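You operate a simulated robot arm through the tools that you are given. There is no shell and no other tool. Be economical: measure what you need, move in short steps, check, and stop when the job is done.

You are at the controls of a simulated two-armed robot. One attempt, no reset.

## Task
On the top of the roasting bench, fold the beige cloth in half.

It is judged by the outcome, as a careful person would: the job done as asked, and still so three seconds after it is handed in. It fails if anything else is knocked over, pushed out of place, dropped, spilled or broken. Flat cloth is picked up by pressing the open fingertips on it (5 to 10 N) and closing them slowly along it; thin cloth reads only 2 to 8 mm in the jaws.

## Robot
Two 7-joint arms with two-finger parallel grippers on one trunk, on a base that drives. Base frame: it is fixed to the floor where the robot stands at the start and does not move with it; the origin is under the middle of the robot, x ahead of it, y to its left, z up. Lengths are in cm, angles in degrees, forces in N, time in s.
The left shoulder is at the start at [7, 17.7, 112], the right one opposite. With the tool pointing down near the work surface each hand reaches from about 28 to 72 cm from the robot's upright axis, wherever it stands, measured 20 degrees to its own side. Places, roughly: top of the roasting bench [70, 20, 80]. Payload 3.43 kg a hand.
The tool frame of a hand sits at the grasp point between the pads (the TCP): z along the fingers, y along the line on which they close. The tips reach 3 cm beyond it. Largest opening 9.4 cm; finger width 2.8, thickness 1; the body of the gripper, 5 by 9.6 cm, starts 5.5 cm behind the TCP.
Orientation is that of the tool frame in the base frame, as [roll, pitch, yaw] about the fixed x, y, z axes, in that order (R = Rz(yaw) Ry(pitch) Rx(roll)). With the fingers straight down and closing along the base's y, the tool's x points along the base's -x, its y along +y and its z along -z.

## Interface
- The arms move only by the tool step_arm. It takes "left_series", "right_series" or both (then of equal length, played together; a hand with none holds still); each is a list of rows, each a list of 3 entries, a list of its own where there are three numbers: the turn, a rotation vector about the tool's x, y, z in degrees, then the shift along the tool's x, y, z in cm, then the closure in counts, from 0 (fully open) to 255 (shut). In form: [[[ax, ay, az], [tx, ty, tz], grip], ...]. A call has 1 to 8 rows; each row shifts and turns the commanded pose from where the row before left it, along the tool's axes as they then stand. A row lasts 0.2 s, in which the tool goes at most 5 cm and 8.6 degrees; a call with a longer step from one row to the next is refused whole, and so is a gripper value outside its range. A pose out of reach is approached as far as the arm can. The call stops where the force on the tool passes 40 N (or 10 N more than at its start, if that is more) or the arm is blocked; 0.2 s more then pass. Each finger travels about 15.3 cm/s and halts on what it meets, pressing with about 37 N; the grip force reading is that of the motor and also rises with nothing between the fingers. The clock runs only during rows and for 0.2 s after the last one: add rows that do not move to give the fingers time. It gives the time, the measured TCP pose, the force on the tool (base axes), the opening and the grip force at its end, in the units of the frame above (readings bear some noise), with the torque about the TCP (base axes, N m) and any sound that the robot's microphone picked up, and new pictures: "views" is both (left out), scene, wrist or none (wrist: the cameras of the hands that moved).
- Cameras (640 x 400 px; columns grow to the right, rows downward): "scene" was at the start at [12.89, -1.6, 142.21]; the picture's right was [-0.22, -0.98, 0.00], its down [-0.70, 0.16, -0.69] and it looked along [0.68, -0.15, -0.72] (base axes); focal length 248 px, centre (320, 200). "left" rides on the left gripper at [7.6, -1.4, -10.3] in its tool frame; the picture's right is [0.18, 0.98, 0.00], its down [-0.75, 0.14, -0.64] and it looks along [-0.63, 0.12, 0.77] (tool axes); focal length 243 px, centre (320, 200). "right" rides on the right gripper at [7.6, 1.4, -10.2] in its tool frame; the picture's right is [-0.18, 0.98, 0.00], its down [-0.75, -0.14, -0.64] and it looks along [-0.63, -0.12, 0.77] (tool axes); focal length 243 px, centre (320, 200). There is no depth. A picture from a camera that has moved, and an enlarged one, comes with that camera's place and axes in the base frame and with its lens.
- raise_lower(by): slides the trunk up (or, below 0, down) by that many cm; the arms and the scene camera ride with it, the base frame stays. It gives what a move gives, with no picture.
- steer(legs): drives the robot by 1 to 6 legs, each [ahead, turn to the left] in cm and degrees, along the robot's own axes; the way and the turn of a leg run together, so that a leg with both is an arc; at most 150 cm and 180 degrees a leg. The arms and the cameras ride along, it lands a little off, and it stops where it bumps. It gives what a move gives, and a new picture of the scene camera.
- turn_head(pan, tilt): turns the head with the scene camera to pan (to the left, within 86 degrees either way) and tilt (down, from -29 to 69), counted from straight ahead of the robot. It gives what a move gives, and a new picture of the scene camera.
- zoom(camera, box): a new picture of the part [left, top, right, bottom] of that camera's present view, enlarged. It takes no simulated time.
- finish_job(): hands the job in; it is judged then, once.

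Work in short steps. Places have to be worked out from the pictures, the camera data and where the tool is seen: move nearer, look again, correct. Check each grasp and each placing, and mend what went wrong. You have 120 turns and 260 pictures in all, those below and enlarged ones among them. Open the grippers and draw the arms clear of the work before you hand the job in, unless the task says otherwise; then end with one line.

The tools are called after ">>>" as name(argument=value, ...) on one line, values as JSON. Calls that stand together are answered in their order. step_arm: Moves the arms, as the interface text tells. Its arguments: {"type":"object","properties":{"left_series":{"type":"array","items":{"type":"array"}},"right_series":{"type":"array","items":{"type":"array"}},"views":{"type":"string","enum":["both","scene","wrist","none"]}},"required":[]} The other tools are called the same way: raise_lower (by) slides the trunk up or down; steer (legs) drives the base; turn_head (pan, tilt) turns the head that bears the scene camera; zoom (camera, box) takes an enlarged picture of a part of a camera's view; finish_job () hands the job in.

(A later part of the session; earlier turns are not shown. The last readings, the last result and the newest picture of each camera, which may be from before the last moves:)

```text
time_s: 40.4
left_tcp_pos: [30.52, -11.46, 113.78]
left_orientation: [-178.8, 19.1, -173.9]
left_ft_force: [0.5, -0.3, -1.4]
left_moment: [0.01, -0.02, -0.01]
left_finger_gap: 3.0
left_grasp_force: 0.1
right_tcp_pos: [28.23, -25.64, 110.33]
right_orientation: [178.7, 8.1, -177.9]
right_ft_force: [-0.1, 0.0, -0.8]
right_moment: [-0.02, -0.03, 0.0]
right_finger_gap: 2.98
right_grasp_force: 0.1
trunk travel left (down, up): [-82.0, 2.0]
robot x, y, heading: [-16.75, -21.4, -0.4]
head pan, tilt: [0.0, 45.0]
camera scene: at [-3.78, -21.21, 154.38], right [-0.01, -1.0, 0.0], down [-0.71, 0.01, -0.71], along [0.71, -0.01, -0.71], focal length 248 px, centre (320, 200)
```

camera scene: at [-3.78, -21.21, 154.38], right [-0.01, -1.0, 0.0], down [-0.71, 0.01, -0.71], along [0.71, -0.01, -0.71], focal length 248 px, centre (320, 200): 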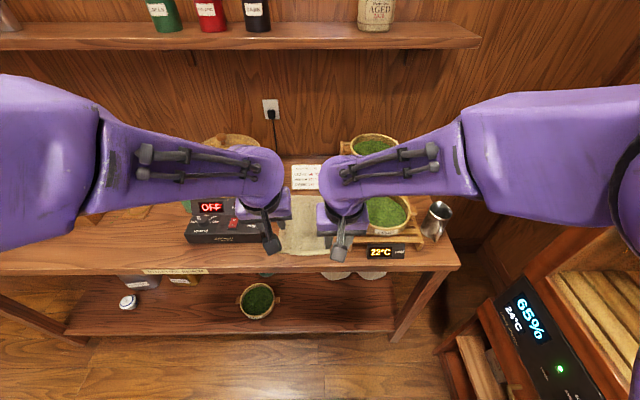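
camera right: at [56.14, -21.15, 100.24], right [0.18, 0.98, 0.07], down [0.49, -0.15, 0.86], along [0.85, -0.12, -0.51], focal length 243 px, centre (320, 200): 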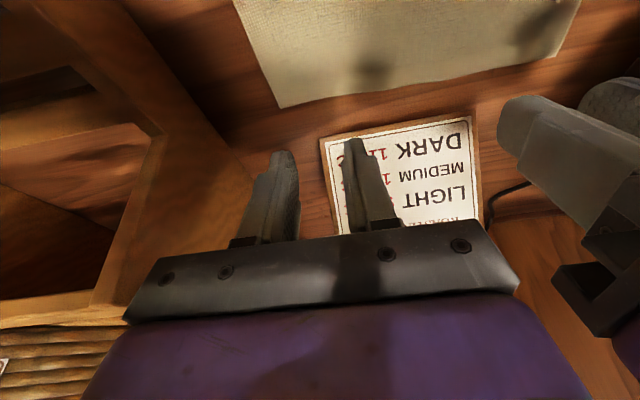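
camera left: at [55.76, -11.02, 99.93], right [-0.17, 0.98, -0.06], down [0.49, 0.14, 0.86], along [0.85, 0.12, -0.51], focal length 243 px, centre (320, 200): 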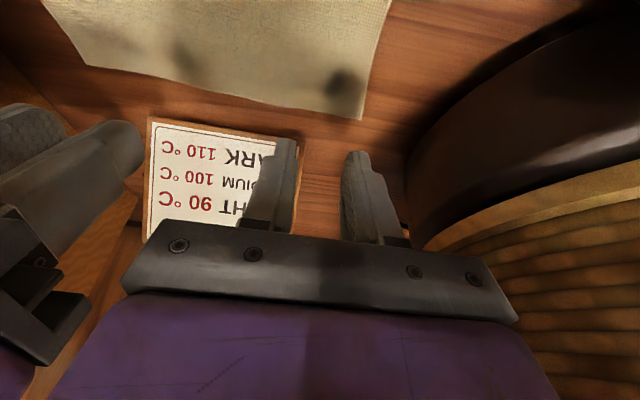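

Nothing fell. I spread the hands apart a bit to view the rack, card and roaster unobstructed.

>>> step_arm(left_series=[[[0, 0, 0], [0, 4.5, -1], 174], [[0, 0, 0], [0, 4.5, -1], 174], [[0, 0, 0], [0, 4.5, 0], 174], [[0, 0, 0], [0, 4.5, 0], 174]], right_series=[[[0, 0, 0], [0, -4.5, -1], 174], [[0, 0, 0], [0, -4.5, -1], 174], [[0, 0, 0], [0, -4.5, 0], 174], [[0, 0, 0], [0, -4.5, 0], 174]], views="none")

>>> zoom(camera="scene", box=[160, 90, 480, 290])

```text
time_s: 41.4
left_tcp_pos: [27.99, 6.43, 115.13]
left_orientation: [-178.8, 19.1, -173.9]
left_ft_force: [-0.2, 0.1, -0.7]
left_moment: [-0.02, 0.02, -0.03]
left_finger_gap: 2.98
left_grasp_force: 0.0
right_tcp_pos: [28.96, -43.56, 112.05]
right_orientation: [178.8, 8.0, -177.9]
right_ft_force: [-0.4, -0.3, -0.4]
right_moment: [0.01, 0.01, 0.04]
right_finger_gap: 2.98
right_grasp_force: 0.0
trunk travel left (down, up): [-82.0, 2.0]
robot x, y, heading: [-17.02, -21.68, -0.5]
head pan, tilt: [0.0, 45.0]
```

```text
2.00 times, centred on (320, 190) of scene
camera zoom: at [-3.8, -20.97, 154.38], right [-0.01, -1.0, 0.0], down [-0.71, 0.01, -0.71], along [0.71, -0.01, -0.71], focal length 496 px, centre (320, 220)
```

zoom: 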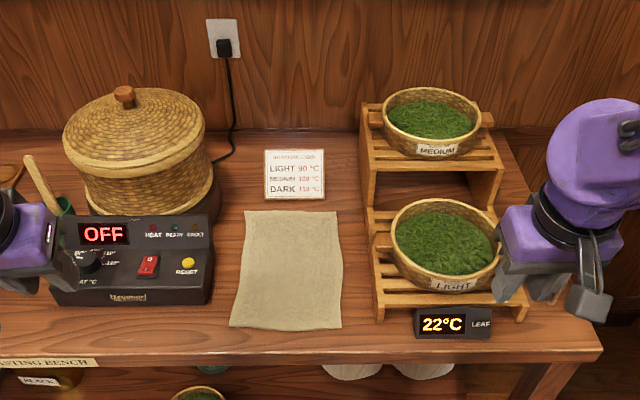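

Everything is in place and I can re-measure: cloth x 40.6–67.5, y −25 to −7. With the robot farther back the arms will be nearly straight and clear of lid and rack, so I drive to about (2,−16).

>>> steer(legs=[[0, 17], [20, 0], [0, -17]])

```text
time_s: 44.9
left_tcp_pos: [47.64, 11.86, 115.2]
left_orientation: [-178.9, 19.1, -174.1]
left_ft_force: [0.2, 0.0, 0.4]
left_moment: [0.01, -0.04, 0.07]
left_finger_gap: 2.98
left_grasp_force: 0.1
right_tcp_pos: [48.54, -38.08, 112.16]
right_orientation: [178.8, 8.1, -178.1]
right_ft_force: [-0.6, 0.1, -0.2]
right_moment: [0.03, -0.04, -0.01]
right_finger_gap: 3.0
right_grasp_force: 0.1
trunk travel left (down, up): [-82.0, 2.0]
robot x, y, heading: [2.33, -15.58, -0.7]
head pan, tilt: [0.0, 45.0]
camera scene: at [15.84, -15.58, 154.38], right [-0.01, -1.0, 0.0], down [-0.71, 0.01, -0.71], along [0.71, -0.01, -0.71], focal length 248 px, centre (320, 200)
```

scene: 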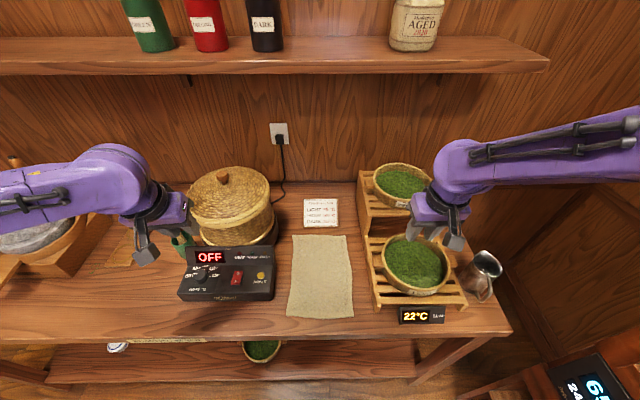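

A clear view, arms free. I square the hands (both tilted 20°) and bring them inward over the cloth at height.

>>> step_arm(left_series=[[[2, 0, 5.6], [0, 0, 0], 174], [[0, 0, 0], [0, -4.3, 0], 174], [[0, 0, 0], [0, -4.3, 0], 174], [[0, 0, 0], [0, -4.3, 0], 174], [[0, 0, 0], [0, -4.3, 0], 174], [[0, 0, 0], [0, -4.3, 0], 174], [[0, 0, 0], [0, 0, 0], 174]], right_series=[[[0, -6, 1], [0, 0, 0], 174], [[0, -6, 1], [0, 3.2, 0], 174], [[0, 0, 0], [0, 3.2, 0], 174], [[0, 0, 0], [0, 3.2, 0], 174], [[0, 0, 0], [0, 3.2, 0], 174], [[0, 0, 0], [0, 3.1, 0], 174], [[0, 0, 0], [0, 0, 0], 174]], views="scene")

```text
time_s: 46.5
left_tcp_pos: [47.51, -9.48, 115.99]
left_orientation: [-178.8, 19.2, 180.0]
left_ft_force: [0.1, -0.7, 0.5]
left_moment: [-0.05, 0.0, -0.02]
left_finger_gap: 3.0
left_grasp_force: 0.0
right_tcp_pos: [48.45, -22.12, 112.58]
right_orientation: [178.3, 20.2, 179.5]
right_ft_force: [-0.2, -0.4, -0.9]
right_moment: [-0.03, 0.01, -0.01]
right_finger_gap: 3.0
right_grasp_force: 0.1
trunk travel left (down, up): [-82.0, 2.0]
robot x, y, heading: [2.73, -15.88, -0.9]
head pan, tilt: [0.0, 45.0]
camera scene: at [15.82, -15.47, 154.37], right [-0.01, -1.0, 0.0], down [-0.71, 0.01, -0.71], along [0.71, -0.01, -0.71], focal length 248 px, centre (320, 200)
```

scene: 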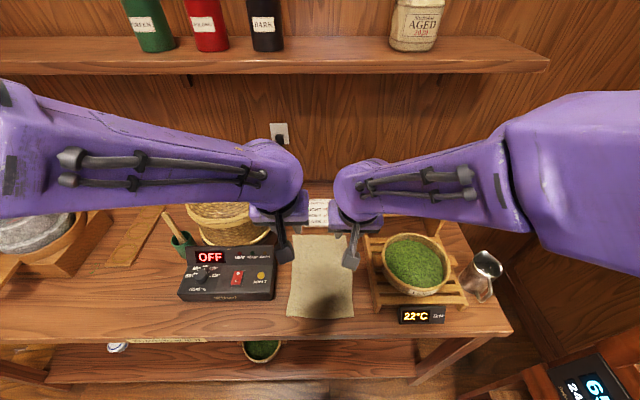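

Good alignment. Now a diagonal approach forward and down to about (65, ·, 93) with small roll corrections.

>>> step_arm(left_series=[[[1.1, 0, -0.4], [-1.23, 0, 3.95], 174], [[0, 0, 0], [-1.23, 0, 3.95], 174], [[0, 0, 0], [-1.23, 0, 3.95], 174], [[0, 0, 0], [-1.23, 0, 3.95], 174], [[0, 0, 0], [-1.23, 0, 3.95], 174], [[0, 0, 0], [-1.23, 0, 3.95], 174], [[0, 0, 0], [-1.23, 0, 3.95], 174]], right_series=[[[-1.6, 0, 0.6], [-1.27, 0, 3.44], 174], [[0, 0, 0], [-1.27, 0, 3.44], 174], [[0, 0, 0], [-1.27, 0, 3.44], 174], [[0, 0, 0], [-1.27, 0, 3.44], 174], [[0, 0, 0], [-1.27, 0, 3.44], 174], [[0, 0, 0], [-1.27, 0, 3.44], 174], [[0, 0, 0], [-1.27, 0, 3.44], 174]], views="both")

```text
time_s: 48.1
left_tcp_pos: [64.97, -10.61, 92.18]
left_orientation: [-177.7, 19.1, -179.7]
left_ft_force: [0.8, -0.1, -0.6]
left_moment: [0.0, 0.02, 0.0]
left_finger_gap: 3.0
left_grasp_force: 0.1
right_tcp_pos: [65.12, -21.32, 92.63]
right_orientation: [176.4, 19.9, 178.9]
right_ft_force: [1.3, -0.8, 0.2]
right_moment: [-0.01, 0.02, 0.0]
right_finger_gap: 3.0
right_grasp_force: 0.0
trunk travel left (down, up): [-82.0, 2.0]
robot x, y, heading: [2.46, -15.44, -0.8]
head pan, tilt: [0.0, 45.0]
camera scene: at [16.3, -15.79, 154.34], right [-0.01, -1.0, 0.0], down [-0.71, 0.01, -0.7], along [0.7, -0.01, -0.71], focal length 248 px, centre (320, 200)
camera right: at [54.5, -20.34, 99.71], right [0.17, 0.98, 0.12], down [0.49, -0.19, 0.85], along [0.85, -0.09, -0.51], focal length 243 px, centre (320, 200)
camera left: at [54.45, -11.61, 99.38], right [-0.17, 0.98, -0.1], down [0.5, 0.17, 0.85], along [0.85, 0.09, -0.52], focal length 243 px, centre (320, 200)
```

scene: 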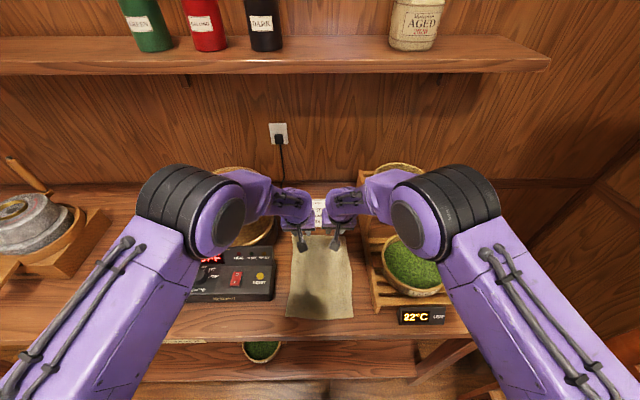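
right: 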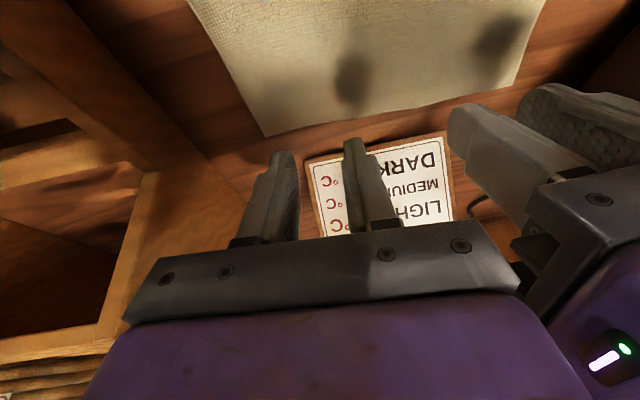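
left: 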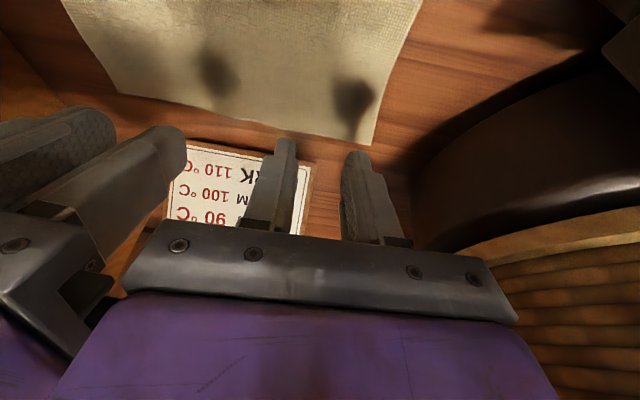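

The roll correction had the wrong sign; I fix that, move the hands apart to y≈−9.4/−22.3, and advance to x≈66.7 still 3 cm above contact.

>>> step_arm(left_series=[[[-2.2, 0, 0.8], [0, 1.1, 0], 174], [[0, 0, 0], [-1.5, 0, 0.6], 174], [[0, 0, 0], [0, 0, 0], 174]], right_series=[[[3.4, 0, -1.2], [0, -1, 0], 174], [[0, 0, 0], [-1.4, 0, 0.6], 174], [[0, 0, 0], [0, 0, 0], 174]], views="none")

```text
time_s: 48.9
left_tcp_pos: [66.2, -9.55, 92.19]
left_orientation: [179.9, 19.3, 179.5]
left_ft_force: [-0.5, 0.1, 0.0]
left_moment: [0.02, -0.02, -0.03]
left_finger_gap: 2.99
left_grasp_force: 0.0
right_tcp_pos: [66.44, -22.19, 92.8]
right_orientation: [-179.9, 20.1, -179.9]
right_ft_force: [-0.8, 0.2, 0.8]
right_moment: [0.04, 0.0, 0.01]
right_finger_gap: 2.99
right_grasp_force: 0.0
trunk travel left (down, up): [-82.0, 2.0]
robot x, y, heading: [2.76, -15.3, -0.7]
head pan, tilt: [0.0, 45.0]
```

Tracking is exact now. I lower to just above the cloth and look.

>>> step_arm(left_series=[[[0, 0, 0], [0.45, 0, 1.25], 174], [[0, 0, 0], [0.45, 0, 1.25], 174], [[0, 0, 0], [0, 0, 0], 174]], right_series=[[[0, 0, 0], [0.55, 0, 1.5], 174], [[0, 0, 0], [0.55, 0, 1.5], 174], [[0, 0, 0], [0, 0, 0], 174]], views="wrist")

```text
time_s: 49.7
left_tcp_pos: [66.18, -9.48, 89.41]
left_orientation: [179.8, 19.4, 179.6]
left_ft_force: [0.1, -0.7, 0.4]
left_moment: [0.0, 0.01, 0.01]
left_finger_gap: 3.01
left_grasp_force: 0.1
right_tcp_pos: [66.63, -22.23, 89.68]
right_orientation: [-179.8, 20.1, -179.9]
right_ft_force: [-0.3, 0.2, 0.2]
right_moment: [-0.01, 0.02, 0.01]
right_finger_gap: 2.99
right_grasp_force: 0.1
trunk travel left (down, up): [-82.0, 2.0]
robot x, y, heading: [2.32, -15.89, -0.6]
head pan, tilt: [0.0, 45.0]
camera right: at [56.07, -20.65, 96.61], right [0.17, 0.98, 0.06], down [0.49, -0.14, 0.86], along [0.86, -0.12, -0.5], focal length 243 px, centre (320, 200)
camera left: at [55.59, -10.68, 96.62], right [-0.17, 0.98, -0.06], down [0.5, 0.14, 0.85], along [0.85, 0.11, -0.52], focal length 243 px, centre (320, 200)
```

right: 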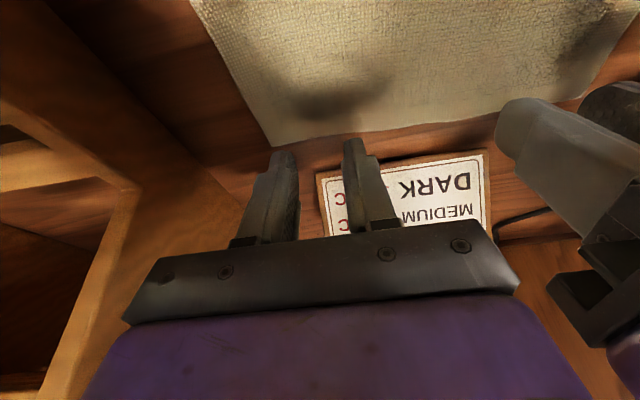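
left: 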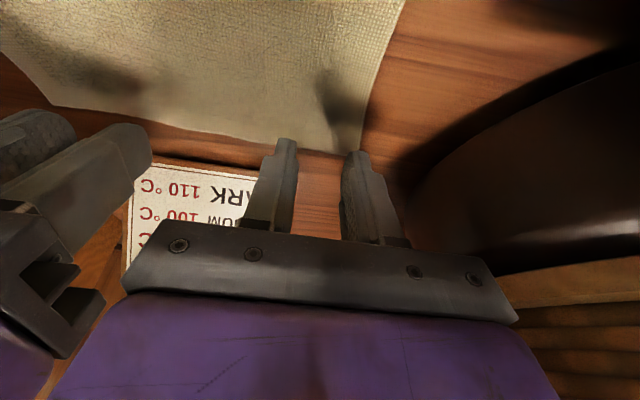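

Tips hover about 0.7 cm above, right at the edge. I shift both 0.7 cm inward (toward me) and press down gently in small steps.

>>> step_arm(left_series=[[[0, 0, 0], [0.5, 0, -0.2], 174], [[0, 0, 0], [0.1, 0, 0.28], 174], [[0, 0, 0], [0.1, 0, 0.28], 174], [[0, 0, 0], [0, 0, 0], 174]], right_series=[[[0, 0, 0], [0.75, 0, -0.28], 174], [[0, 0, 0], [0.1, 0, 0.28], 174], [[0, 0, 0], [0.2, 0, 0.5], 174], [[0, 0, 0], [0, 0, 0], 174]], views="none")

```text
time_s: 50.7
left_tcp_pos: [65.67, -9.52, 88.94]
left_orientation: [179.8, 19.4, 179.5]
left_ft_force: [-1.0, -0.4, -0.1]
left_moment: [-0.01, 0.0, -0.01]
left_finger_gap: 3.0
left_grasp_force: 0.1
right_tcp_pos: [65.89, -22.23, 88.75]
right_orientation: [-179.8, 20.0, -179.8]
right_ft_force: [0.2, 0.1, 0.8]
right_moment: [-0.01, 0.0, 0.01]
right_finger_gap: 2.98
right_grasp_force: 0.2
trunk travel left (down, up): [-82.0, 2.0]
robot x, y, heading: [2.16, -15.63, -0.9]
head pan, tilt: [0.0, 45.0]
```

No contact yet; I go on down in 0.3 cm steps until a few newtons show.

>>> step_arm(left_series=[[[0, 0, 0], [0.1, 0, 0.28], 174], [[0, 0, 0], [0.07, 0, 0.2], 174], [[0, 0, 0], [0, 0, 0], 174]], right_series=[[[0, 0, 0], [0.1, 0, 0.28], 174], [[0, 0, 0], [0, 0, 0], 174], [[0, 0, 0], [0, 0, 0], 174]], views="none")

```text
time_s: 51.5
left_tcp_pos: [65.75, -9.55, 88.69]
left_orientation: [179.9, 19.3, 179.5]
left_ft_force: [0.2, 0.1, 2.2]
left_moment: [0.01, -0.03, 0.01]
left_finger_gap: 2.96
left_grasp_force: 0.2
right_tcp_pos: [65.87, -22.17, 88.65]
right_orientation: [-179.9, 20.2, -179.9]
right_ft_force: [1.3, -0.3, 4.7]
right_moment: [0.01, -0.01, 0.0]
right_finger_gap: 2.99
right_grasp_force: 0.1
trunk travel left (down, up): [-82.0, 2.0]
robot x, y, heading: [2.96, -15.69, -0.7]
head pan, tilt: [0.0, 45.0]
```

Contact on both. I press slightly more (aim ~8 N) and close the fingers slowly.

>>> step_arm(left_series=[[[0, 0, 0], [0.1, 0, 0.3], 174], [[0, 0, 0], [0, 0, 0], 184], [[0, 0, 0], [0, 0, 0], 194], [[0, 0, 0], [0, 0, 0], 204], [[0, 0, 0], [0, 0, 0], 214]], right_series=[[[0, 0, 0], [0.05, 0, 0.15], 174], [[0, 0, 0], [0, 0, 0], 184], [[0, 0, 0], [0, 0, 0], 194], [[0, 0, 0], [0, 0, 0], 204], [[0, 0, 0], [0, 0, 0], 214]], views="wrist")

```text
time_s: 52.7
left_tcp_pos: [65.61, -9.45, 88.5]
left_orientation: [179.9, 19.6, 179.6]
left_ft_force: [2.1, -1.7, 17.3]
left_moment: [-0.1, -0.03, 0.02]
left_finger_gap: 1.39
left_grasp_force: 0.1
right_tcp_pos: [65.52, -22.28, 88.59]
right_orientation: [-179.8, 20.3, -179.9]
right_ft_force: [-0.2, 1.0, 6.6]
right_moment: [0.05, -0.01, 0.0]
right_finger_gap: 1.47
right_grasp_force: 0.0
trunk travel left (down, up): [-82.0, 2.0]
robot x, y, heading: [2.64, -15.84, -0.7]
head pan, tilt: [0.0, 45.0]
camera right: at [54.96, -20.76, 95.5], right [0.17, 0.98, 0.06], down [0.48, -0.14, 0.86], along [0.86, -0.12, -0.5], focal length 243 px, centre (320, 200)
camera left: at [55.06, -10.74, 95.62], right [-0.17, 0.98, -0.06], down [0.5, 0.14, 0.86], along [0.85, 0.11, -0.51], focal length 243 px, centre (320, 200)
```

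right: 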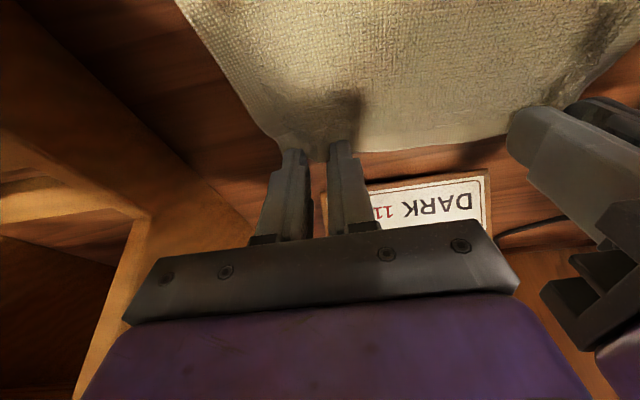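
left: 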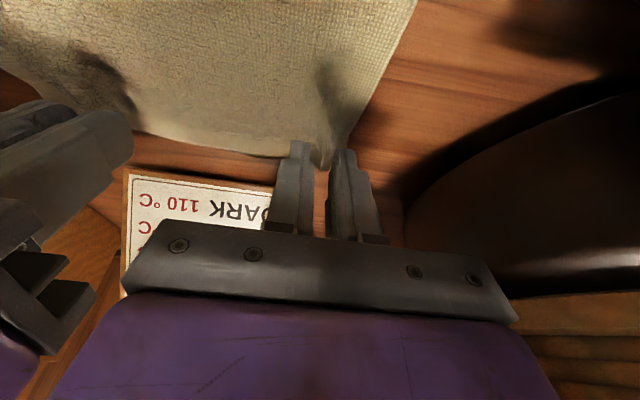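

The cloth is gathering between both pairs of fingers. I ease the left pressure a little and finish closing.

>>> step_arm(left_series=[[[0, 0, 0], [-0.04, 0, -0.12], 222], [[0, 0, 0], [0, 0, 0], 230], [[0, 0, 0], [0, 0, 0], 238], [[0, 0, 0], [0, 0, 0], 246], [[0, 0, 0], [0, 0, 0], 255], [[0, 0, 0], [0, 0, 0], 255]], right_series=[[[0, 0, 0], [0, 0, 0], 222], [[0, 0, 0], [0, 0, 0], 230], [[0, 0, 0], [0, 0, 0], 238], [[0, 0, 0], [0, 0, 0], 246], [[0, 0, 0], [0, 0, 0], 255], [[0, 0, 0], [0, 0, 0], 255]], views="wrist")

```text
time_s: 54.1
left_tcp_pos: [65.48, -9.62, 88.59]
left_orientation: [179.9, 19.4, 179.5]
left_ft_force: [-1.5, -10.3, 10.0]
left_moment: [-0.38, 0.04, -0.02]
left_finger_gap: 0.32
left_grasp_force: 36.8
right_tcp_pos: [65.62, -22.26, 88.56]
right_orientation: [-179.9, 20.3, -179.9]
right_ft_force: [-0.3, 10.4, 8.1]
right_moment: [0.32, 0.01, 0.01]
right_finger_gap: 0.29
right_grasp_force: 37.0
trunk travel left (down, up): [-82.0, 2.0]
robot x, y, heading: [2.96, -15.79, -0.7]
head pan, tilt: [0.0, 45.0]
camera right: at [54.97, -20.68, 95.49], right [0.17, 0.98, 0.06], down [0.48, -0.14, 0.86], along [0.86, -0.12, -0.5], focal length 243 px, centre (320, 200)
camera left: at [55.0, -10.76, 95.66], right [-0.17, 0.98, -0.06], down [0.5, 0.14, 0.86], along [0.85, 0.11, -0.51], focal length 243 px, centre (320, 200)
```

right: 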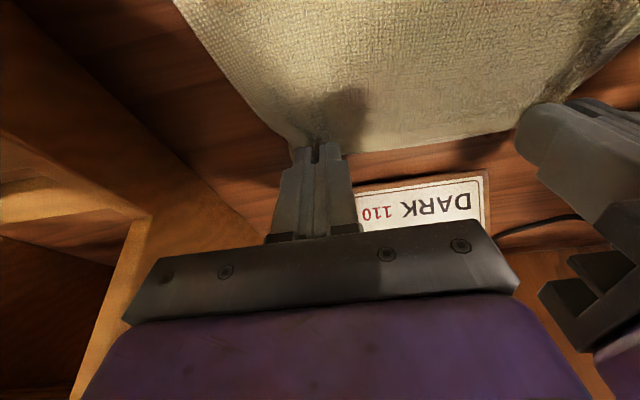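
left: 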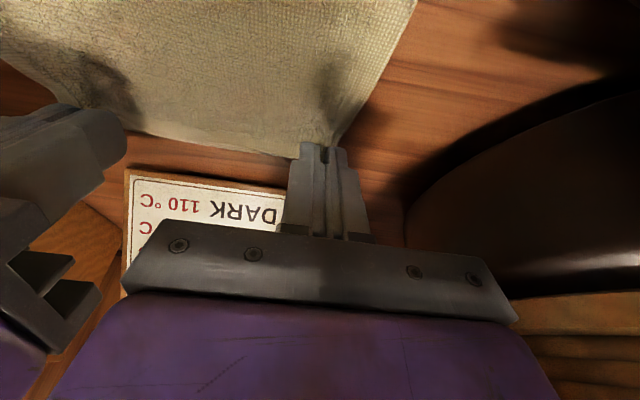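

Both read ~3 mm: cloth is held. I relax the sideways tension slightly and lift a few centimetres while moving back, to verify.

>>> step_arm(left_series=[[[0, 0, 0], [0, -0.2, -0.5], 255], [[0, 0, 0], [0, -0.1, -1], 255], [[0, 0, 0], [0.2, 0, -1], 255], [[0, 0, 0], [0.2, 0, -1], 255], [[0, 0, 0], [0.2, 0, -1], 255]], right_series=[[[0, 0, 0], [0, 0.2, -0.5], 255], [[0, 0, 0], [0, 0.1, -1], 255], [[0, 0, 0], [0.2, 0, -1], 255], [[0, 0, 0], [0.2, 0, -1], 255], [[0, 0, 0], [0.2, 0, -1], 255]], views="both")

```text
time_s: 55.3
left_tcp_pos: [63.84, -10.07, 92.45]
left_orientation: [179.9, 19.3, 179.7]
left_ft_force: [-0.6, -0.9, 0.6]
left_moment: [0.01, -0.01, -0.01]
left_finger_gap: 0.33
left_grasp_force: 36.5
right_tcp_pos: [63.73, -22.09, 92.4]
right_orientation: [-179.8, 20.1, -179.9]
right_ft_force: [-0.6, 1.4, 0.4]
right_moment: [0.03, -0.01, -0.02]
right_finger_gap: 0.3
right_grasp_force: 36.9
trunk travel left (down, up): [-82.0, 2.0]
robot x, y, heading: [2.84, -15.41, -0.9]
head pan, tilt: [0.0, 45.0]
camera scene: at [15.71, -15.68, 154.38], right [-0.01, -1.0, 0.0], down [-0.71, 0.01, -0.71], along [0.71, -0.01, -0.71], focal length 248 px, centre (320, 200)
camera right: at [53.05, -20.51, 99.4], right [0.17, 0.98, 0.06], down [0.49, -0.14, 0.86], along [0.86, -0.12, -0.5], focal length 243 px, centre (320, 200)
camera left: at [53.29, -11.21, 99.63], right [-0.17, 0.98, -0.06], down [0.5, 0.14, 0.86], along [0.85, 0.11, -0.52], focal length 243 px, centre (320, 200)
```

scene: 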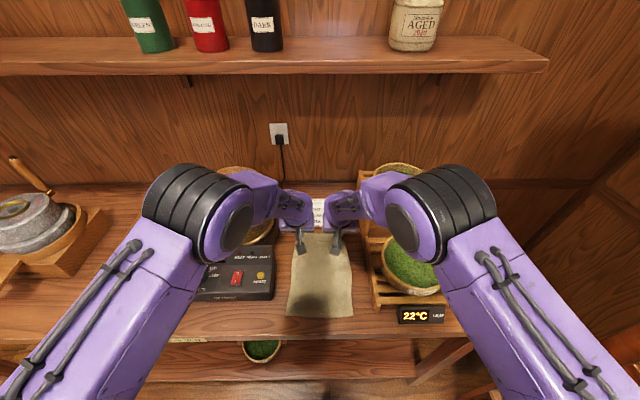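
right: 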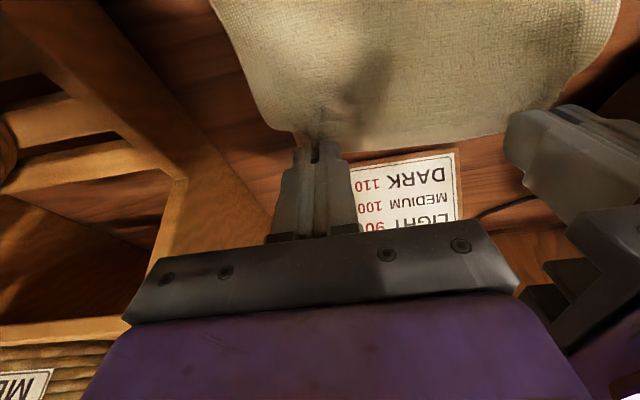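
left: 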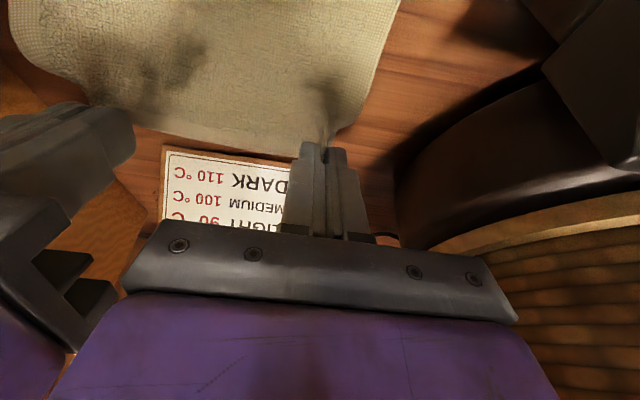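

The far edge is up in both hands. Now the arc of the fold: up and back toward me while tilting the fingers further forward; first three steps, then check.

>>> step_arm(left_series=[[[0, -5, 0], [0.86, 0, -2.96], 255], [[0, -5, 0], [1.46, 0, -3.19], 255], [[0, -5, 0], [1.82, 0, -3.19], 255], [[0, 0, 0], [0, 0, 0], 255]], right_series=[[[0, -5, 0], [0.86, 0, -2.96], 255], [[0, -5, 0], [1.46, 0, -3.19], 255], [[0, -5, 0], [1.82, 0, -3.19], 255], [[0, 0, 0], [0, 0, 0], 255]], views="both")

```text
time_s: 56.1
left_tcp_pos: [49.86, -9.24, 89.71]
left_orientation: [-178.2, 18.9, -173.8]
left_ft_force: [0.6, -18.1, 1.7]
left_moment: [-0.59, -0.01, -0.06]
left_finger_gap: 0.35
left_grasp_force: 36.9
right_tcp_pos: [49.76, -22.48, 89.96]
right_orientation: [178.1, 20.6, 173.4]
right_ft_force: [0.0, 18.8, -0.6]
right_moment: [0.62, 0.0, 0.12]
right_finger_gap: 0.33
right_grasp_force: 36.9
trunk travel left (down, up): [-82.0, 2.0]
robot x, y, heading: [2.78, -15.47, -0.8]
head pan, tilt: [0.0, 45.0]
stopped in row 4 (left hand): the arm was blocked; the commanded pose is now the measured one
camera scene: at [15.78, -15.67, 154.38], right [-0.01, -1.0, 0.0], down [-0.71, 0.01, -0.71], along [0.71, -0.01, -0.71], focal length 248 px, centre (320, 200)
camera right: at [39.27, -20.1, 96.86], right [0.27, 0.96, 0.1], down [0.46, -0.22, 0.86], along [0.85, -0.19, -0.5], focal length 243 px, centre (320, 200)
camera left: at [39.61, -11.36, 96.93], right [-0.27, 0.96, -0.09], down [0.49, 0.22, 0.85], along [0.83, 0.19, -0.52], focal length 243 px, centre (320, 200)
```

scene: 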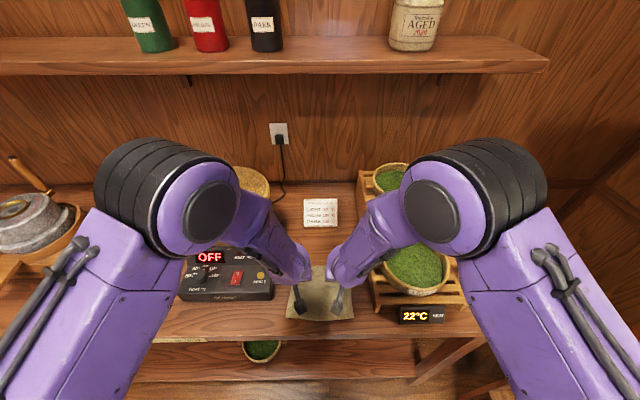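
right: 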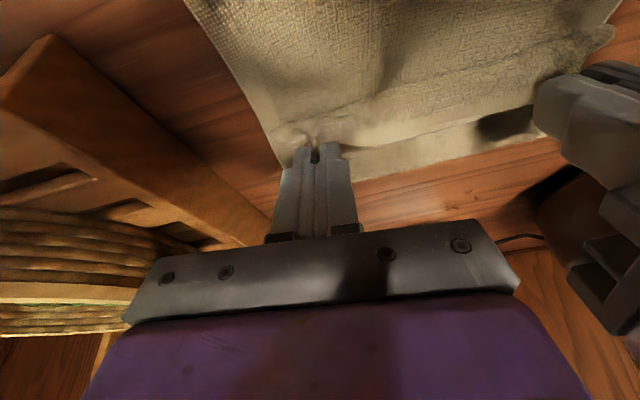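
left: 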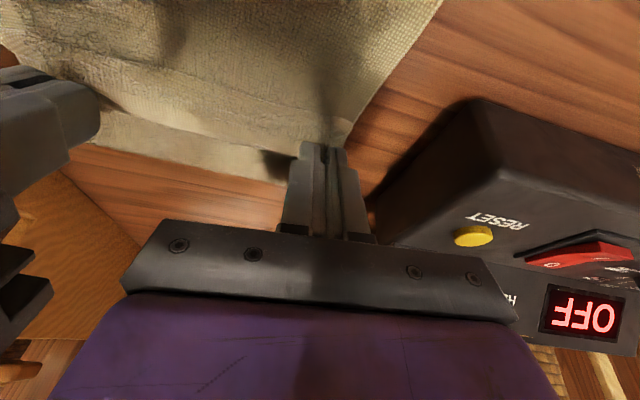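

The arms went back rather than up (wrist limits), yet the cloth has folded over nicely, edge now at x≈50 and the near edge unmoved. I square the hands, relax the side tension and go back in small horizontal steps without more tilt.

>>> step_arm(left_series=[[[1, 0, 2.9], [0, -0.5, 0], 255], [[1, 0, 2.9], [0, -0.3, 0], 255], [[0, 0, 0], [0.94, 0, -0.4], 255], [[0, 0, 0], [0, 0, 0], 255]], right_series=[[[-1, 0, -3.1], [0, 0.5, 0], 255], [[-1, 0, -3.1], [0, 0.3, 0], 255], [[0, 0, 0], [0.94, 0, -0.4], 255], [[0, 0, 0], [0, 0, 0], 255]], views="scene")

```text
time_s: 57.1
left_tcp_pos: [48.88, -9.25, 89.5]
left_orientation: [-178.0, 18.4, -178.6]
left_ft_force: [-1.0, -4.1, 1.1]
left_moment: [-0.12, 0.01, 0.0]
left_finger_gap: 0.31
left_grasp_force: 37.0
right_tcp_pos: [48.95, -21.93, 90.14]
right_orientation: [179.3, 21.1, -179.4]
right_ft_force: [0.0, 3.8, 0.0]
right_moment: [0.11, 0.02, -0.05]
right_finger_gap: 0.28
right_grasp_force: 36.5
trunk travel left (down, up): [-82.0, 2.0]
robot x, y, heading: [2.83, -15.84, -1.0]
head pan, tilt: [0.0, 45.0]
camera scene: at [15.82, -15.66, 154.38], right [-0.01, -1.0, 0.0], down [-0.71, 0.01, -0.71], along [0.71, -0.01, -0.71], focal length 248 px, centre (320, 200)
```

scene: 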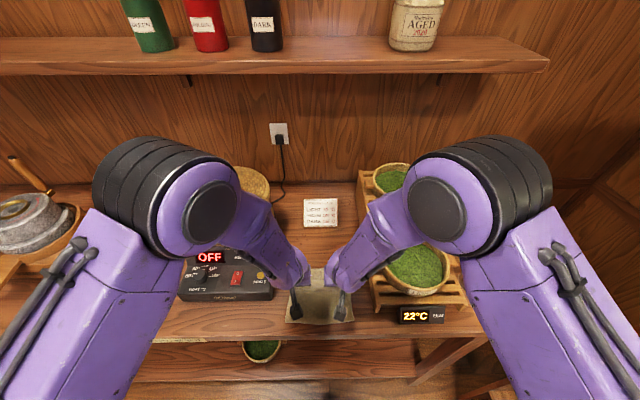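

Controlled again and tension relaxed. I enlarge the cloth to see its state.

>>> zoom(camera="scene", box=[250, 240, 390, 340])

```text
4.00 times, centred on (320, 290) of scene
camera zoom: at [15.82, -15.66, 154.38], right [-0.01, -1.0, 0.0], down [-0.71, 0.01, -0.71], along [0.71, -0.01, -0.71], focal length 993 px, centre (320, -160)
```

zoom: 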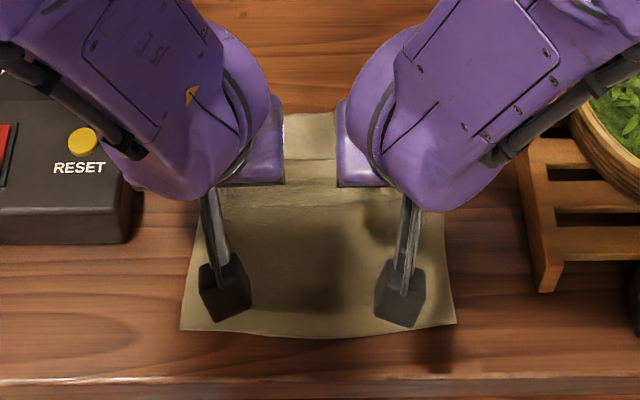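

I need the wrist views to see the layers; a hold step with pictures.

>>> step_arm(left_series=[[[0, 0, 0], [0, 0, 0], 255]], right_series=[[[0, 0, 0], [0, 0, 0], 255]], views="wrist")

```text
time_s: 57.5
left_tcp_pos: [48.88, -9.54, 89.59]
left_orientation: [-177.8, 18.6, -178.6]
left_ft_force: [0.0, -2.1, -0.1]
left_moment: [-0.08, 0.01, 0.02]
left_finger_gap: 0.34
left_grasp_force: 37.4
right_tcp_pos: [48.9, -21.82, 89.92]
right_orientation: [179.1, 21.0, -179.5]
right_ft_force: [0.0, 2.6, 0.1]
right_moment: [0.08, 0.01, -0.01]
right_finger_gap: 0.3
right_grasp_force: 36.6
trunk travel left (down, up): [-82.0, 2.0]
robot x, y, heading: [3.2, -15.7, -0.8]
head pan, tilt: [0.0, 45.0]
camera right: at [38.12, -20.67, 96.84], right [0.16, 0.98, 0.08], down [0.48, -0.15, 0.87], along [0.87, -0.1, -0.49], focal length 243 px, centre (320, 200)
camera left: at [38.62, -10.65, 97.0], right [-0.19, 0.98, -0.09], down [0.51, 0.18, 0.84], along [0.84, 0.11, -0.53], focal length 243 px, centre (320, 200)
```

right: 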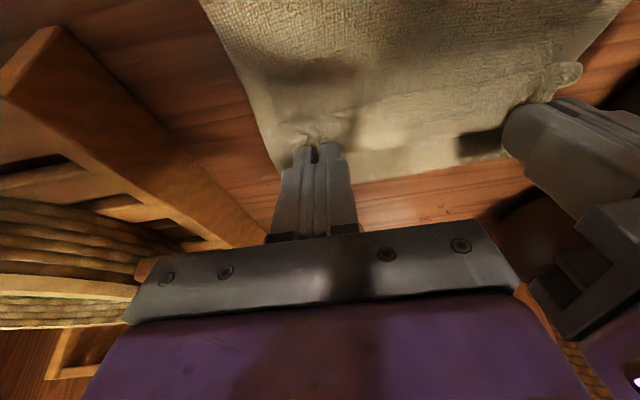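
left: 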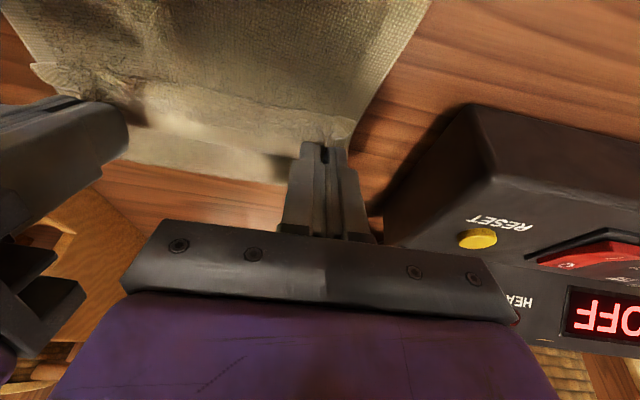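

Fold line is at x≈55, held edge at x≈49.6 with some slack between. I'll test a small lift without tilting, so the top layer can be carried the rest of the way rather than dragged.

>>> step_arm(left_series=[[[0, 0, 0], [-0.2, 0, -0.9], 255], [[0, 0, 0], [-0.2, 0, -0.9], 255], [[0, 0, 0], [0, 0, 0], 255]], right_series=[[[0, 0, 0], [-0.2, 0, -0.9], 255], [[0, 0, 0], [-0.2, 0, -0.9], 255], [[0, 0, 0], [0, 0, 0], 255]], views="none")

```text
time_s: 58.3
left_tcp_pos: [47.43, -9.36, 89.77]
left_orientation: [-177.9, 16.1, -178.4]
left_ft_force: [1.7, -9.7, 1.9]
left_moment: [-0.33, -0.08, 0.06]
left_finger_gap: 0.35
left_grasp_force: 37.1
right_tcp_pos: [48.73, -22.09, 91.64]
right_orientation: [178.6, 20.3, 179.7]
right_ft_force: [-1.7, 9.7, -1.4]
right_moment: [0.24, 0.02, 0.03]
right_finger_gap: 0.29
right_grasp_force: 36.7
trunk travel left (down, up): [-82.0, 2.0]
robot x, y, heading: [2.26, -16.15, -0.5]
head pan, tilt: [0.0, 45.0]
```

The right rises but the left is at a joint limit. So I use the trunk for lift and the base to carry both hands back together: up 2 cm, then 7 cm back.

>>> raise_lower(by=2)

>>> steer(legs=[[-4, 0]])

>>> zoom(camera="scene", box=[240, 220, 400, 320])

```text
time_s: 59.0
left_tcp_pos: [47.98, -9.28, 92.51]
left_orientation: [-177.8, 17.0, -178.2]
left_ft_force: [1.0, -5.8, 0.5]
left_moment: [-0.21, -0.01, 0.0]
left_finger_gap: 0.32
left_grasp_force: 37.0
right_tcp_pos: [48.72, -21.86, 93.84]
right_orientation: [178.5, 20.8, 179.7]
right_ft_force: [-0.8, 6.6, -0.2]
right_moment: [0.22, 0.05, -0.01]
right_finger_gap: 0.28
right_grasp_force: 37.0
trunk travel left (down, up): [-84.0, 0.0]
robot x, y, heading: [2.73, -15.39, -0.5]
head pan, tilt: [0.0, 45.0]
```

```text
time_s: 59.9
left_tcp_pos: [45.22, -9.3, 92.88]
left_orientation: [-177.5, 17.7, -177.8]
left_ft_force: [1.0, -3.7, 0.0]
left_moment: [-0.12, 0.03, -0.03]
left_finger_gap: 0.3
left_grasp_force: 37.0
right_tcp_pos: [45.32, -21.86, 93.66]
right_orientation: [178.5, 20.4, 179.5]
right_ft_force: [0.6, 3.8, -0.2]
right_moment: [0.11, 0.04, -0.05]
right_finger_gap: 0.28
right_grasp_force: 36.5
trunk travel left (down, up): [-84.0, 0.0]
robot x, y, heading: [-1.61, -15.56, -1.0]
head pan, tilt: [0.0, 45.0]
camera scene: at [12.66, -15.64, 156.29], right [-0.01, -1.0, 0.0], down [-0.71, 0.01, -0.7], along [0.7, -0.01, -0.71], focal length 248 px, centre (320, 200)
```

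scene: 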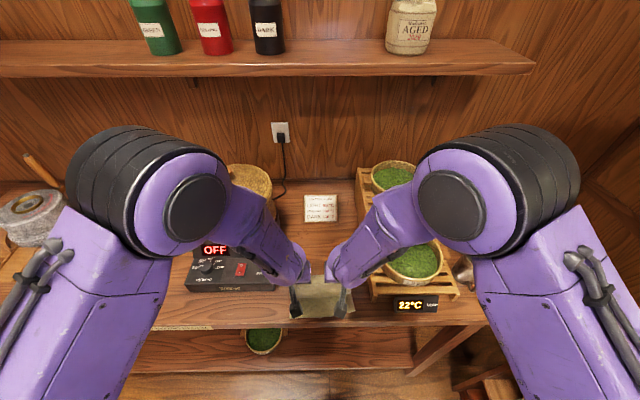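

```text
4.00 times, centred on (320, 270) of scene
camera zoom: at [12.66, -15.64, 156.29], right [-0.01, -1.0, 0.0], down [-0.71, 0.01, -0.7], along [0.7, -0.01, -0.71], focal length 993 px, centre (320, -80)
```

zoom: 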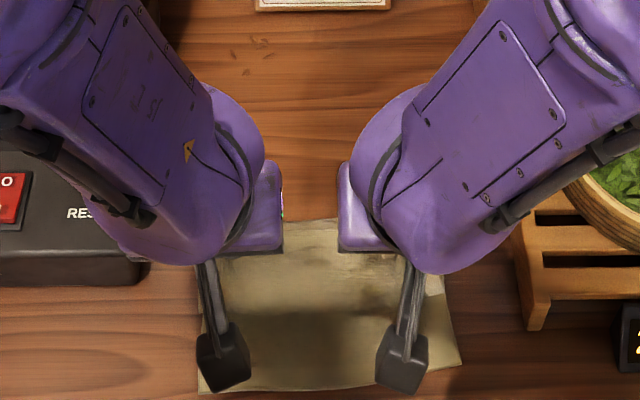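

The near edge appears to have slid a bit toward me (x≈37.5). I look with the wrist cameras before going on.

>>> step_arm(left_series=[[[0, 0, 0], [0, 0, 0], 255]], right_series=[[[0, 0, 0], [0, 0, 0], 255]], views="wrist")

>>> turn_head(pan=0, tilt=60)

```text
time_s: 60.3
left_tcp_pos: [44.86, -9.31, 93.16]
left_orientation: [-177.1, 17.9, -177.3]
left_ft_force: [0.0, -4.7, 0.0]
left_moment: [-0.08, -0.02, -0.03]
left_finger_gap: 0.31
left_grasp_force: 36.8
right_tcp_pos: [44.92, -21.88, 93.96]
right_orientation: [178.3, 20.9, 179.5]
right_ft_force: [0.3, 4.0, -0.1]
right_moment: [0.12, 0.03, -0.01]
right_finger_gap: 0.33
right_grasp_force: 36.7
trunk travel left (down, up): [-84.0, 0.0]
robot x, y, heading: [-1.34, -15.37, -0.7]
head pan, tilt: [0.0, 45.0]
camera right: at [34.19, -20.59, 100.82], right [0.17, 0.98, 0.09], down [0.48, -0.17, 0.86], along [0.86, -0.1, -0.5], focal length 243 px, centre (320, 200)
camera left: at [34.52, -10.52, 100.67], right [-0.2, 0.97, -0.1], down [0.51, 0.2, 0.83], along [0.83, 0.12, -0.54], focal length 243 px, centre (320, 200)
```

right: 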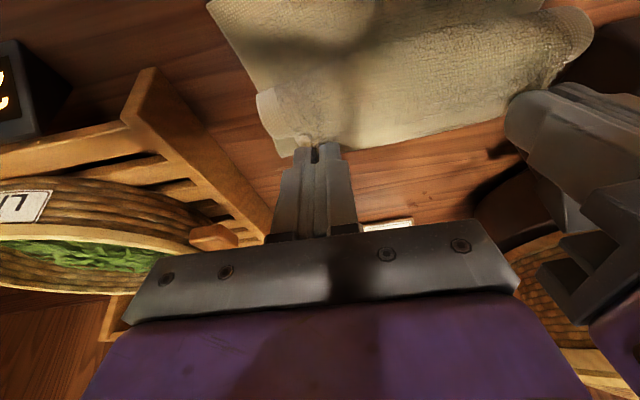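
left: 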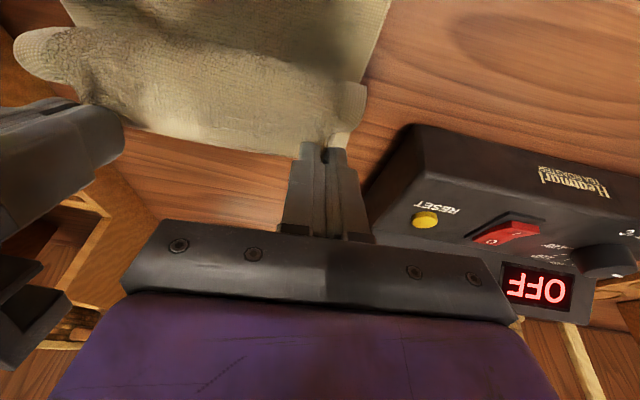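

```text
time_s: 61.0
left_tcp_pos: [44.97, -9.27, 93.22]
left_orientation: [-177.1, 18.1, -177.3]
left_ft_force: [-0.1, -5.3, 0.5]
left_moment: [-0.1, -0.01, 0.0]
left_finger_gap: 0.32
left_grasp_force: 37.7
right_tcp_pos: [44.98, -21.87, 93.85]
right_orientation: [178.3, 20.7, 179.5]
right_ft_force: [-0.1, 3.1, -0.4]
right_moment: [0.1, 0.01, 0.02]
right_finger_gap: 0.28
right_grasp_force: 37.6
trunk travel left (down, up): [-84.0, 0.0]
robot x, y, heading: [-1.41, -15.34, -0.8]
head pan, tilt: [0.0, 60.0]
camera scene: at [10.46, -15.61, 154.42], right [-0.01, -1.0, 0.0], down [-0.87, 0.01, -0.5], along [0.5, -0.01, -0.87], focal length 248 px, centre (320, 200)
```

scene: 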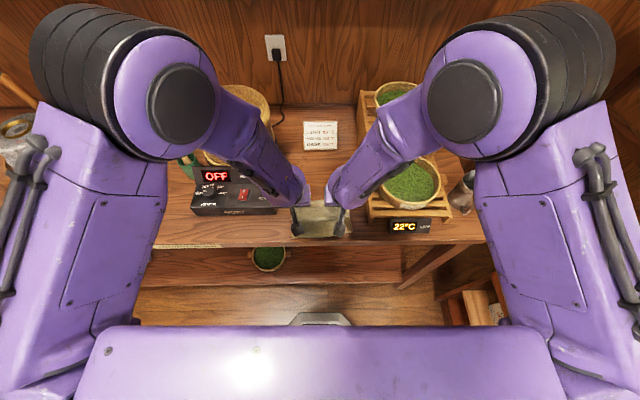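

The cloth lies folded with its edge still curled forward over a roll on my side; the hands must travel farther back to unroll it. I drive back 6 cm more and look.

>>> steer(legs=[[-6, 0]])

>>> step_arm(left_series=[[[0, 0, 0], [0, -0.15, 0], 255]], right_series=[[[0, 0, 0], [0, 0.15, 0], 255]], views="wrist")

>>> zoom(camera="scene", box=[240, 180, 400, 280])

```text
time_s: 62.0
left_tcp_pos: [39.33, -9.27, 93.11]
left_orientation: [-176.9, 17.9, -177.4]
left_ft_force: [-0.1, -4.5, 0.7]
left_moment: [-0.11, 0.02, 0.01]
left_finger_gap: 0.32
left_grasp_force: 36.7
right_tcp_pos: [39.28, -21.77, 93.68]
right_orientation: [178.4, 20.6, 179.4]
right_ft_force: [-0.3, 3.9, -0.9]
right_moment: [0.07, 0.05, -0.02]
right_finger_gap: 0.32
right_grasp_force: 36.8
trunk travel left (down, up): [-84.0, 0.0]
robot x, y, heading: [-7.19, -15.5, -0.7]
head pan, tilt: [0.0, 60.0]
camera scene: at [4.96, -15.54, 154.37], right [-0.01, -1.0, 0.0], down [-0.87, 0.01, -0.5], along [0.5, -0.01, -0.87], focal length 248 px, centre (320, 200)
```

scene: 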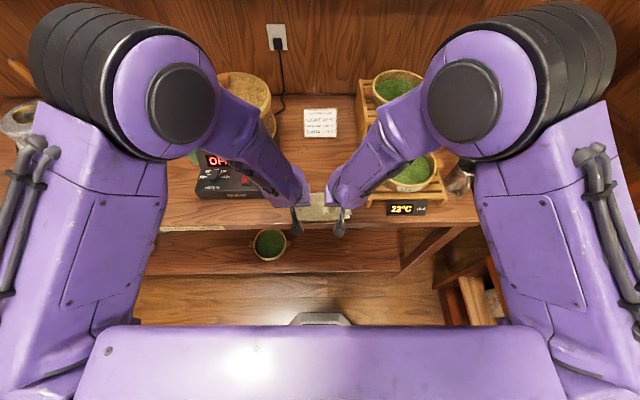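

```text
time_s: 62.4
left_tcp_pos: [39.32, -9.27, 93.36]
left_orientation: [-176.3, 17.8, -176.4]
left_ft_force: [-0.2, -0.8, 0.7]
left_moment: [0.03, 0.02, 0.0]
left_finger_gap: 0.32
left_grasp_force: 37.6
right_tcp_pos: [39.07, -21.67, 94.03]
right_orientation: [177.8, 20.7, 178.8]
right_ft_force: [-0.2, 0.4, -0.1]
right_moment: [0.05, 0.01, -0.03]
right_finger_gap: 0.3
right_grasp_force: 37.0
trunk travel left (down, up): [-84.0, 0.0]
robot x, y, heading: [-7.67, -15.69, -0.9]
head pan, tilt: [0.0, 60.0]
camera right: at [28.44, -20.43, 100.92], right [0.18, 0.98, 0.1], down [0.48, -0.18, 0.86], along [0.86, -0.11, -0.5], focal length 243 px, centre (320, 200)
camera left: at [28.95, -10.56, 100.93], right [-0.22, 0.97, -0.12], down [0.51, 0.22, 0.83], along [0.83, 0.12, -0.54], focal length 243 px, centre (320, 200)
```

right: 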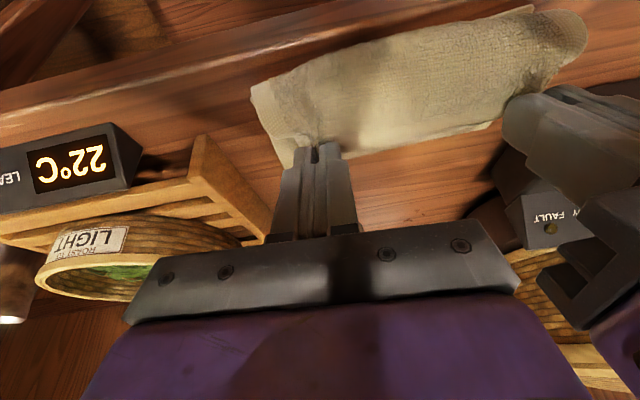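
left: 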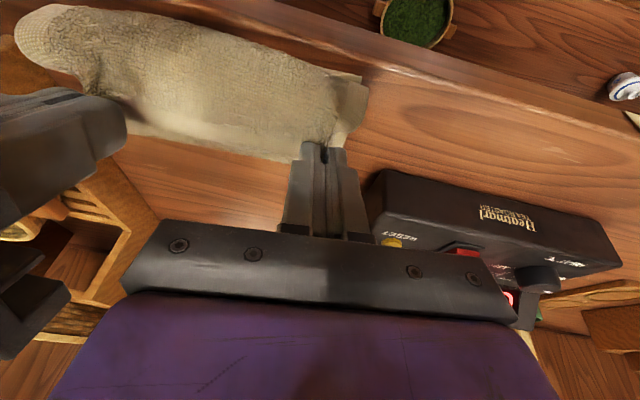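

```text
4.00 times, centred on (320, 230) of scene
camera zoom: at [4.56, -15.53, 154.41], right [-0.01, -1.0, 0.0], down [-0.87, 0.01, -0.5], along [0.5, -0.01, -0.87], focal length 993 px, centre (320, 80)
```

zoom: 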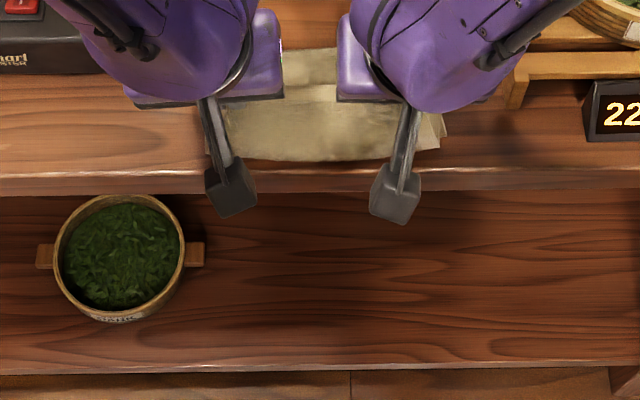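

The edge is held facing forward so the cloth just rolls ahead of the hands; it needs real lift. The arms lift better when extended, so I first move the hands forward 11 cm over the cloth, then raise them there.

>>> step_arm(left_series=[[[0, 0, 0], [-2.85, 0, 0.7], 255], [[0, 0, 0], [-2.85, 0, 0.7], 255], [[0, 0, 0], [-2.85, 0, 0.7], 255], [[0, 0, 0], [-2.85, 0, 0.7], 255], [[0, 0, 0], [0, 0, 0], 255]], right_series=[[[0, 0, 0], [-2.85, 0, 0.8], 255], [[0, 0, 0], [-2.85, 0, 0.8], 255], [[0, 0, 0], [-2.85, 0, 0.8], 255], [[0, 0, 0], [-2.85, 0, 0.8], 255], [[0, 0, 0], [0, 0, 0], 255]], views="none")

```text
time_s: 63.6
left_tcp_pos: [50.6, -9.1, 94.26]
left_orientation: [-177.0, 17.9, -177.4]
left_ft_force: [0.6, -3.4, 0.3]
left_moment: [-0.1, 0.01, 0.03]
left_finger_gap: 0.32
left_grasp_force: 37.1
right_tcp_pos: [50.64, -21.54, 95.25]
right_orientation: [178.3, 20.9, 179.4]
right_ft_force: [-0.1, 3.5, -0.2]
right_moment: [0.1, 0.03, -0.03]
right_finger_gap: 0.29
right_grasp_force: 36.8
trunk travel left (down, up): [-84.0, 0.0]
robot x, y, heading: [-7.03, -15.62, -0.9]
head pan, tilt: [0.0, 60.0]
```

Moved exactly. Now a careful straight lift of 4 cm as a test.

>>> step_arm(left_series=[[[0, 0, 0], [-0.45, 0, -1.3], 255], [[0, 0, 0], [-0.45, 0, -1.3], 255], [[0, 0, 0], [-0.45, 0, -1.3], 255], [[0, 0, 0], [0, 0, 0], 255]], right_series=[[[0, 0, 0], [-0.45, 0, -1.3], 255], [[0, 0, 0], [-0.45, 0, -1.3], 255], [[0, 0, 0], [-0.45, 0, -1.3], 255], [[0, 0, 0], [0, 0, 0], 255]], views="none")

```text
time_s: 64.6
left_tcp_pos: [50.69, -8.82, 98.41]
left_orientation: [-177.0, 18.1, -177.4]
left_ft_force: [0.8, -9.6, 1.1]
left_moment: [-0.31, 0.02, 0.0]
left_finger_gap: 0.33
left_grasp_force: 37.0
right_tcp_pos: [50.63, -21.64, 99.16]
right_orientation: [178.3, 20.9, 179.4]
right_ft_force: [-0.3, 9.2, -1.3]
right_moment: [0.31, 0.01, 0.02]
right_finger_gap: 0.3
right_grasp_force: 37.2
trunk travel left (down, up): [-84.0, 0.0]
robot x, y, heading: [-7.51, -15.67, -0.8]
head pan, tilt: [0.0, 60.0]
```

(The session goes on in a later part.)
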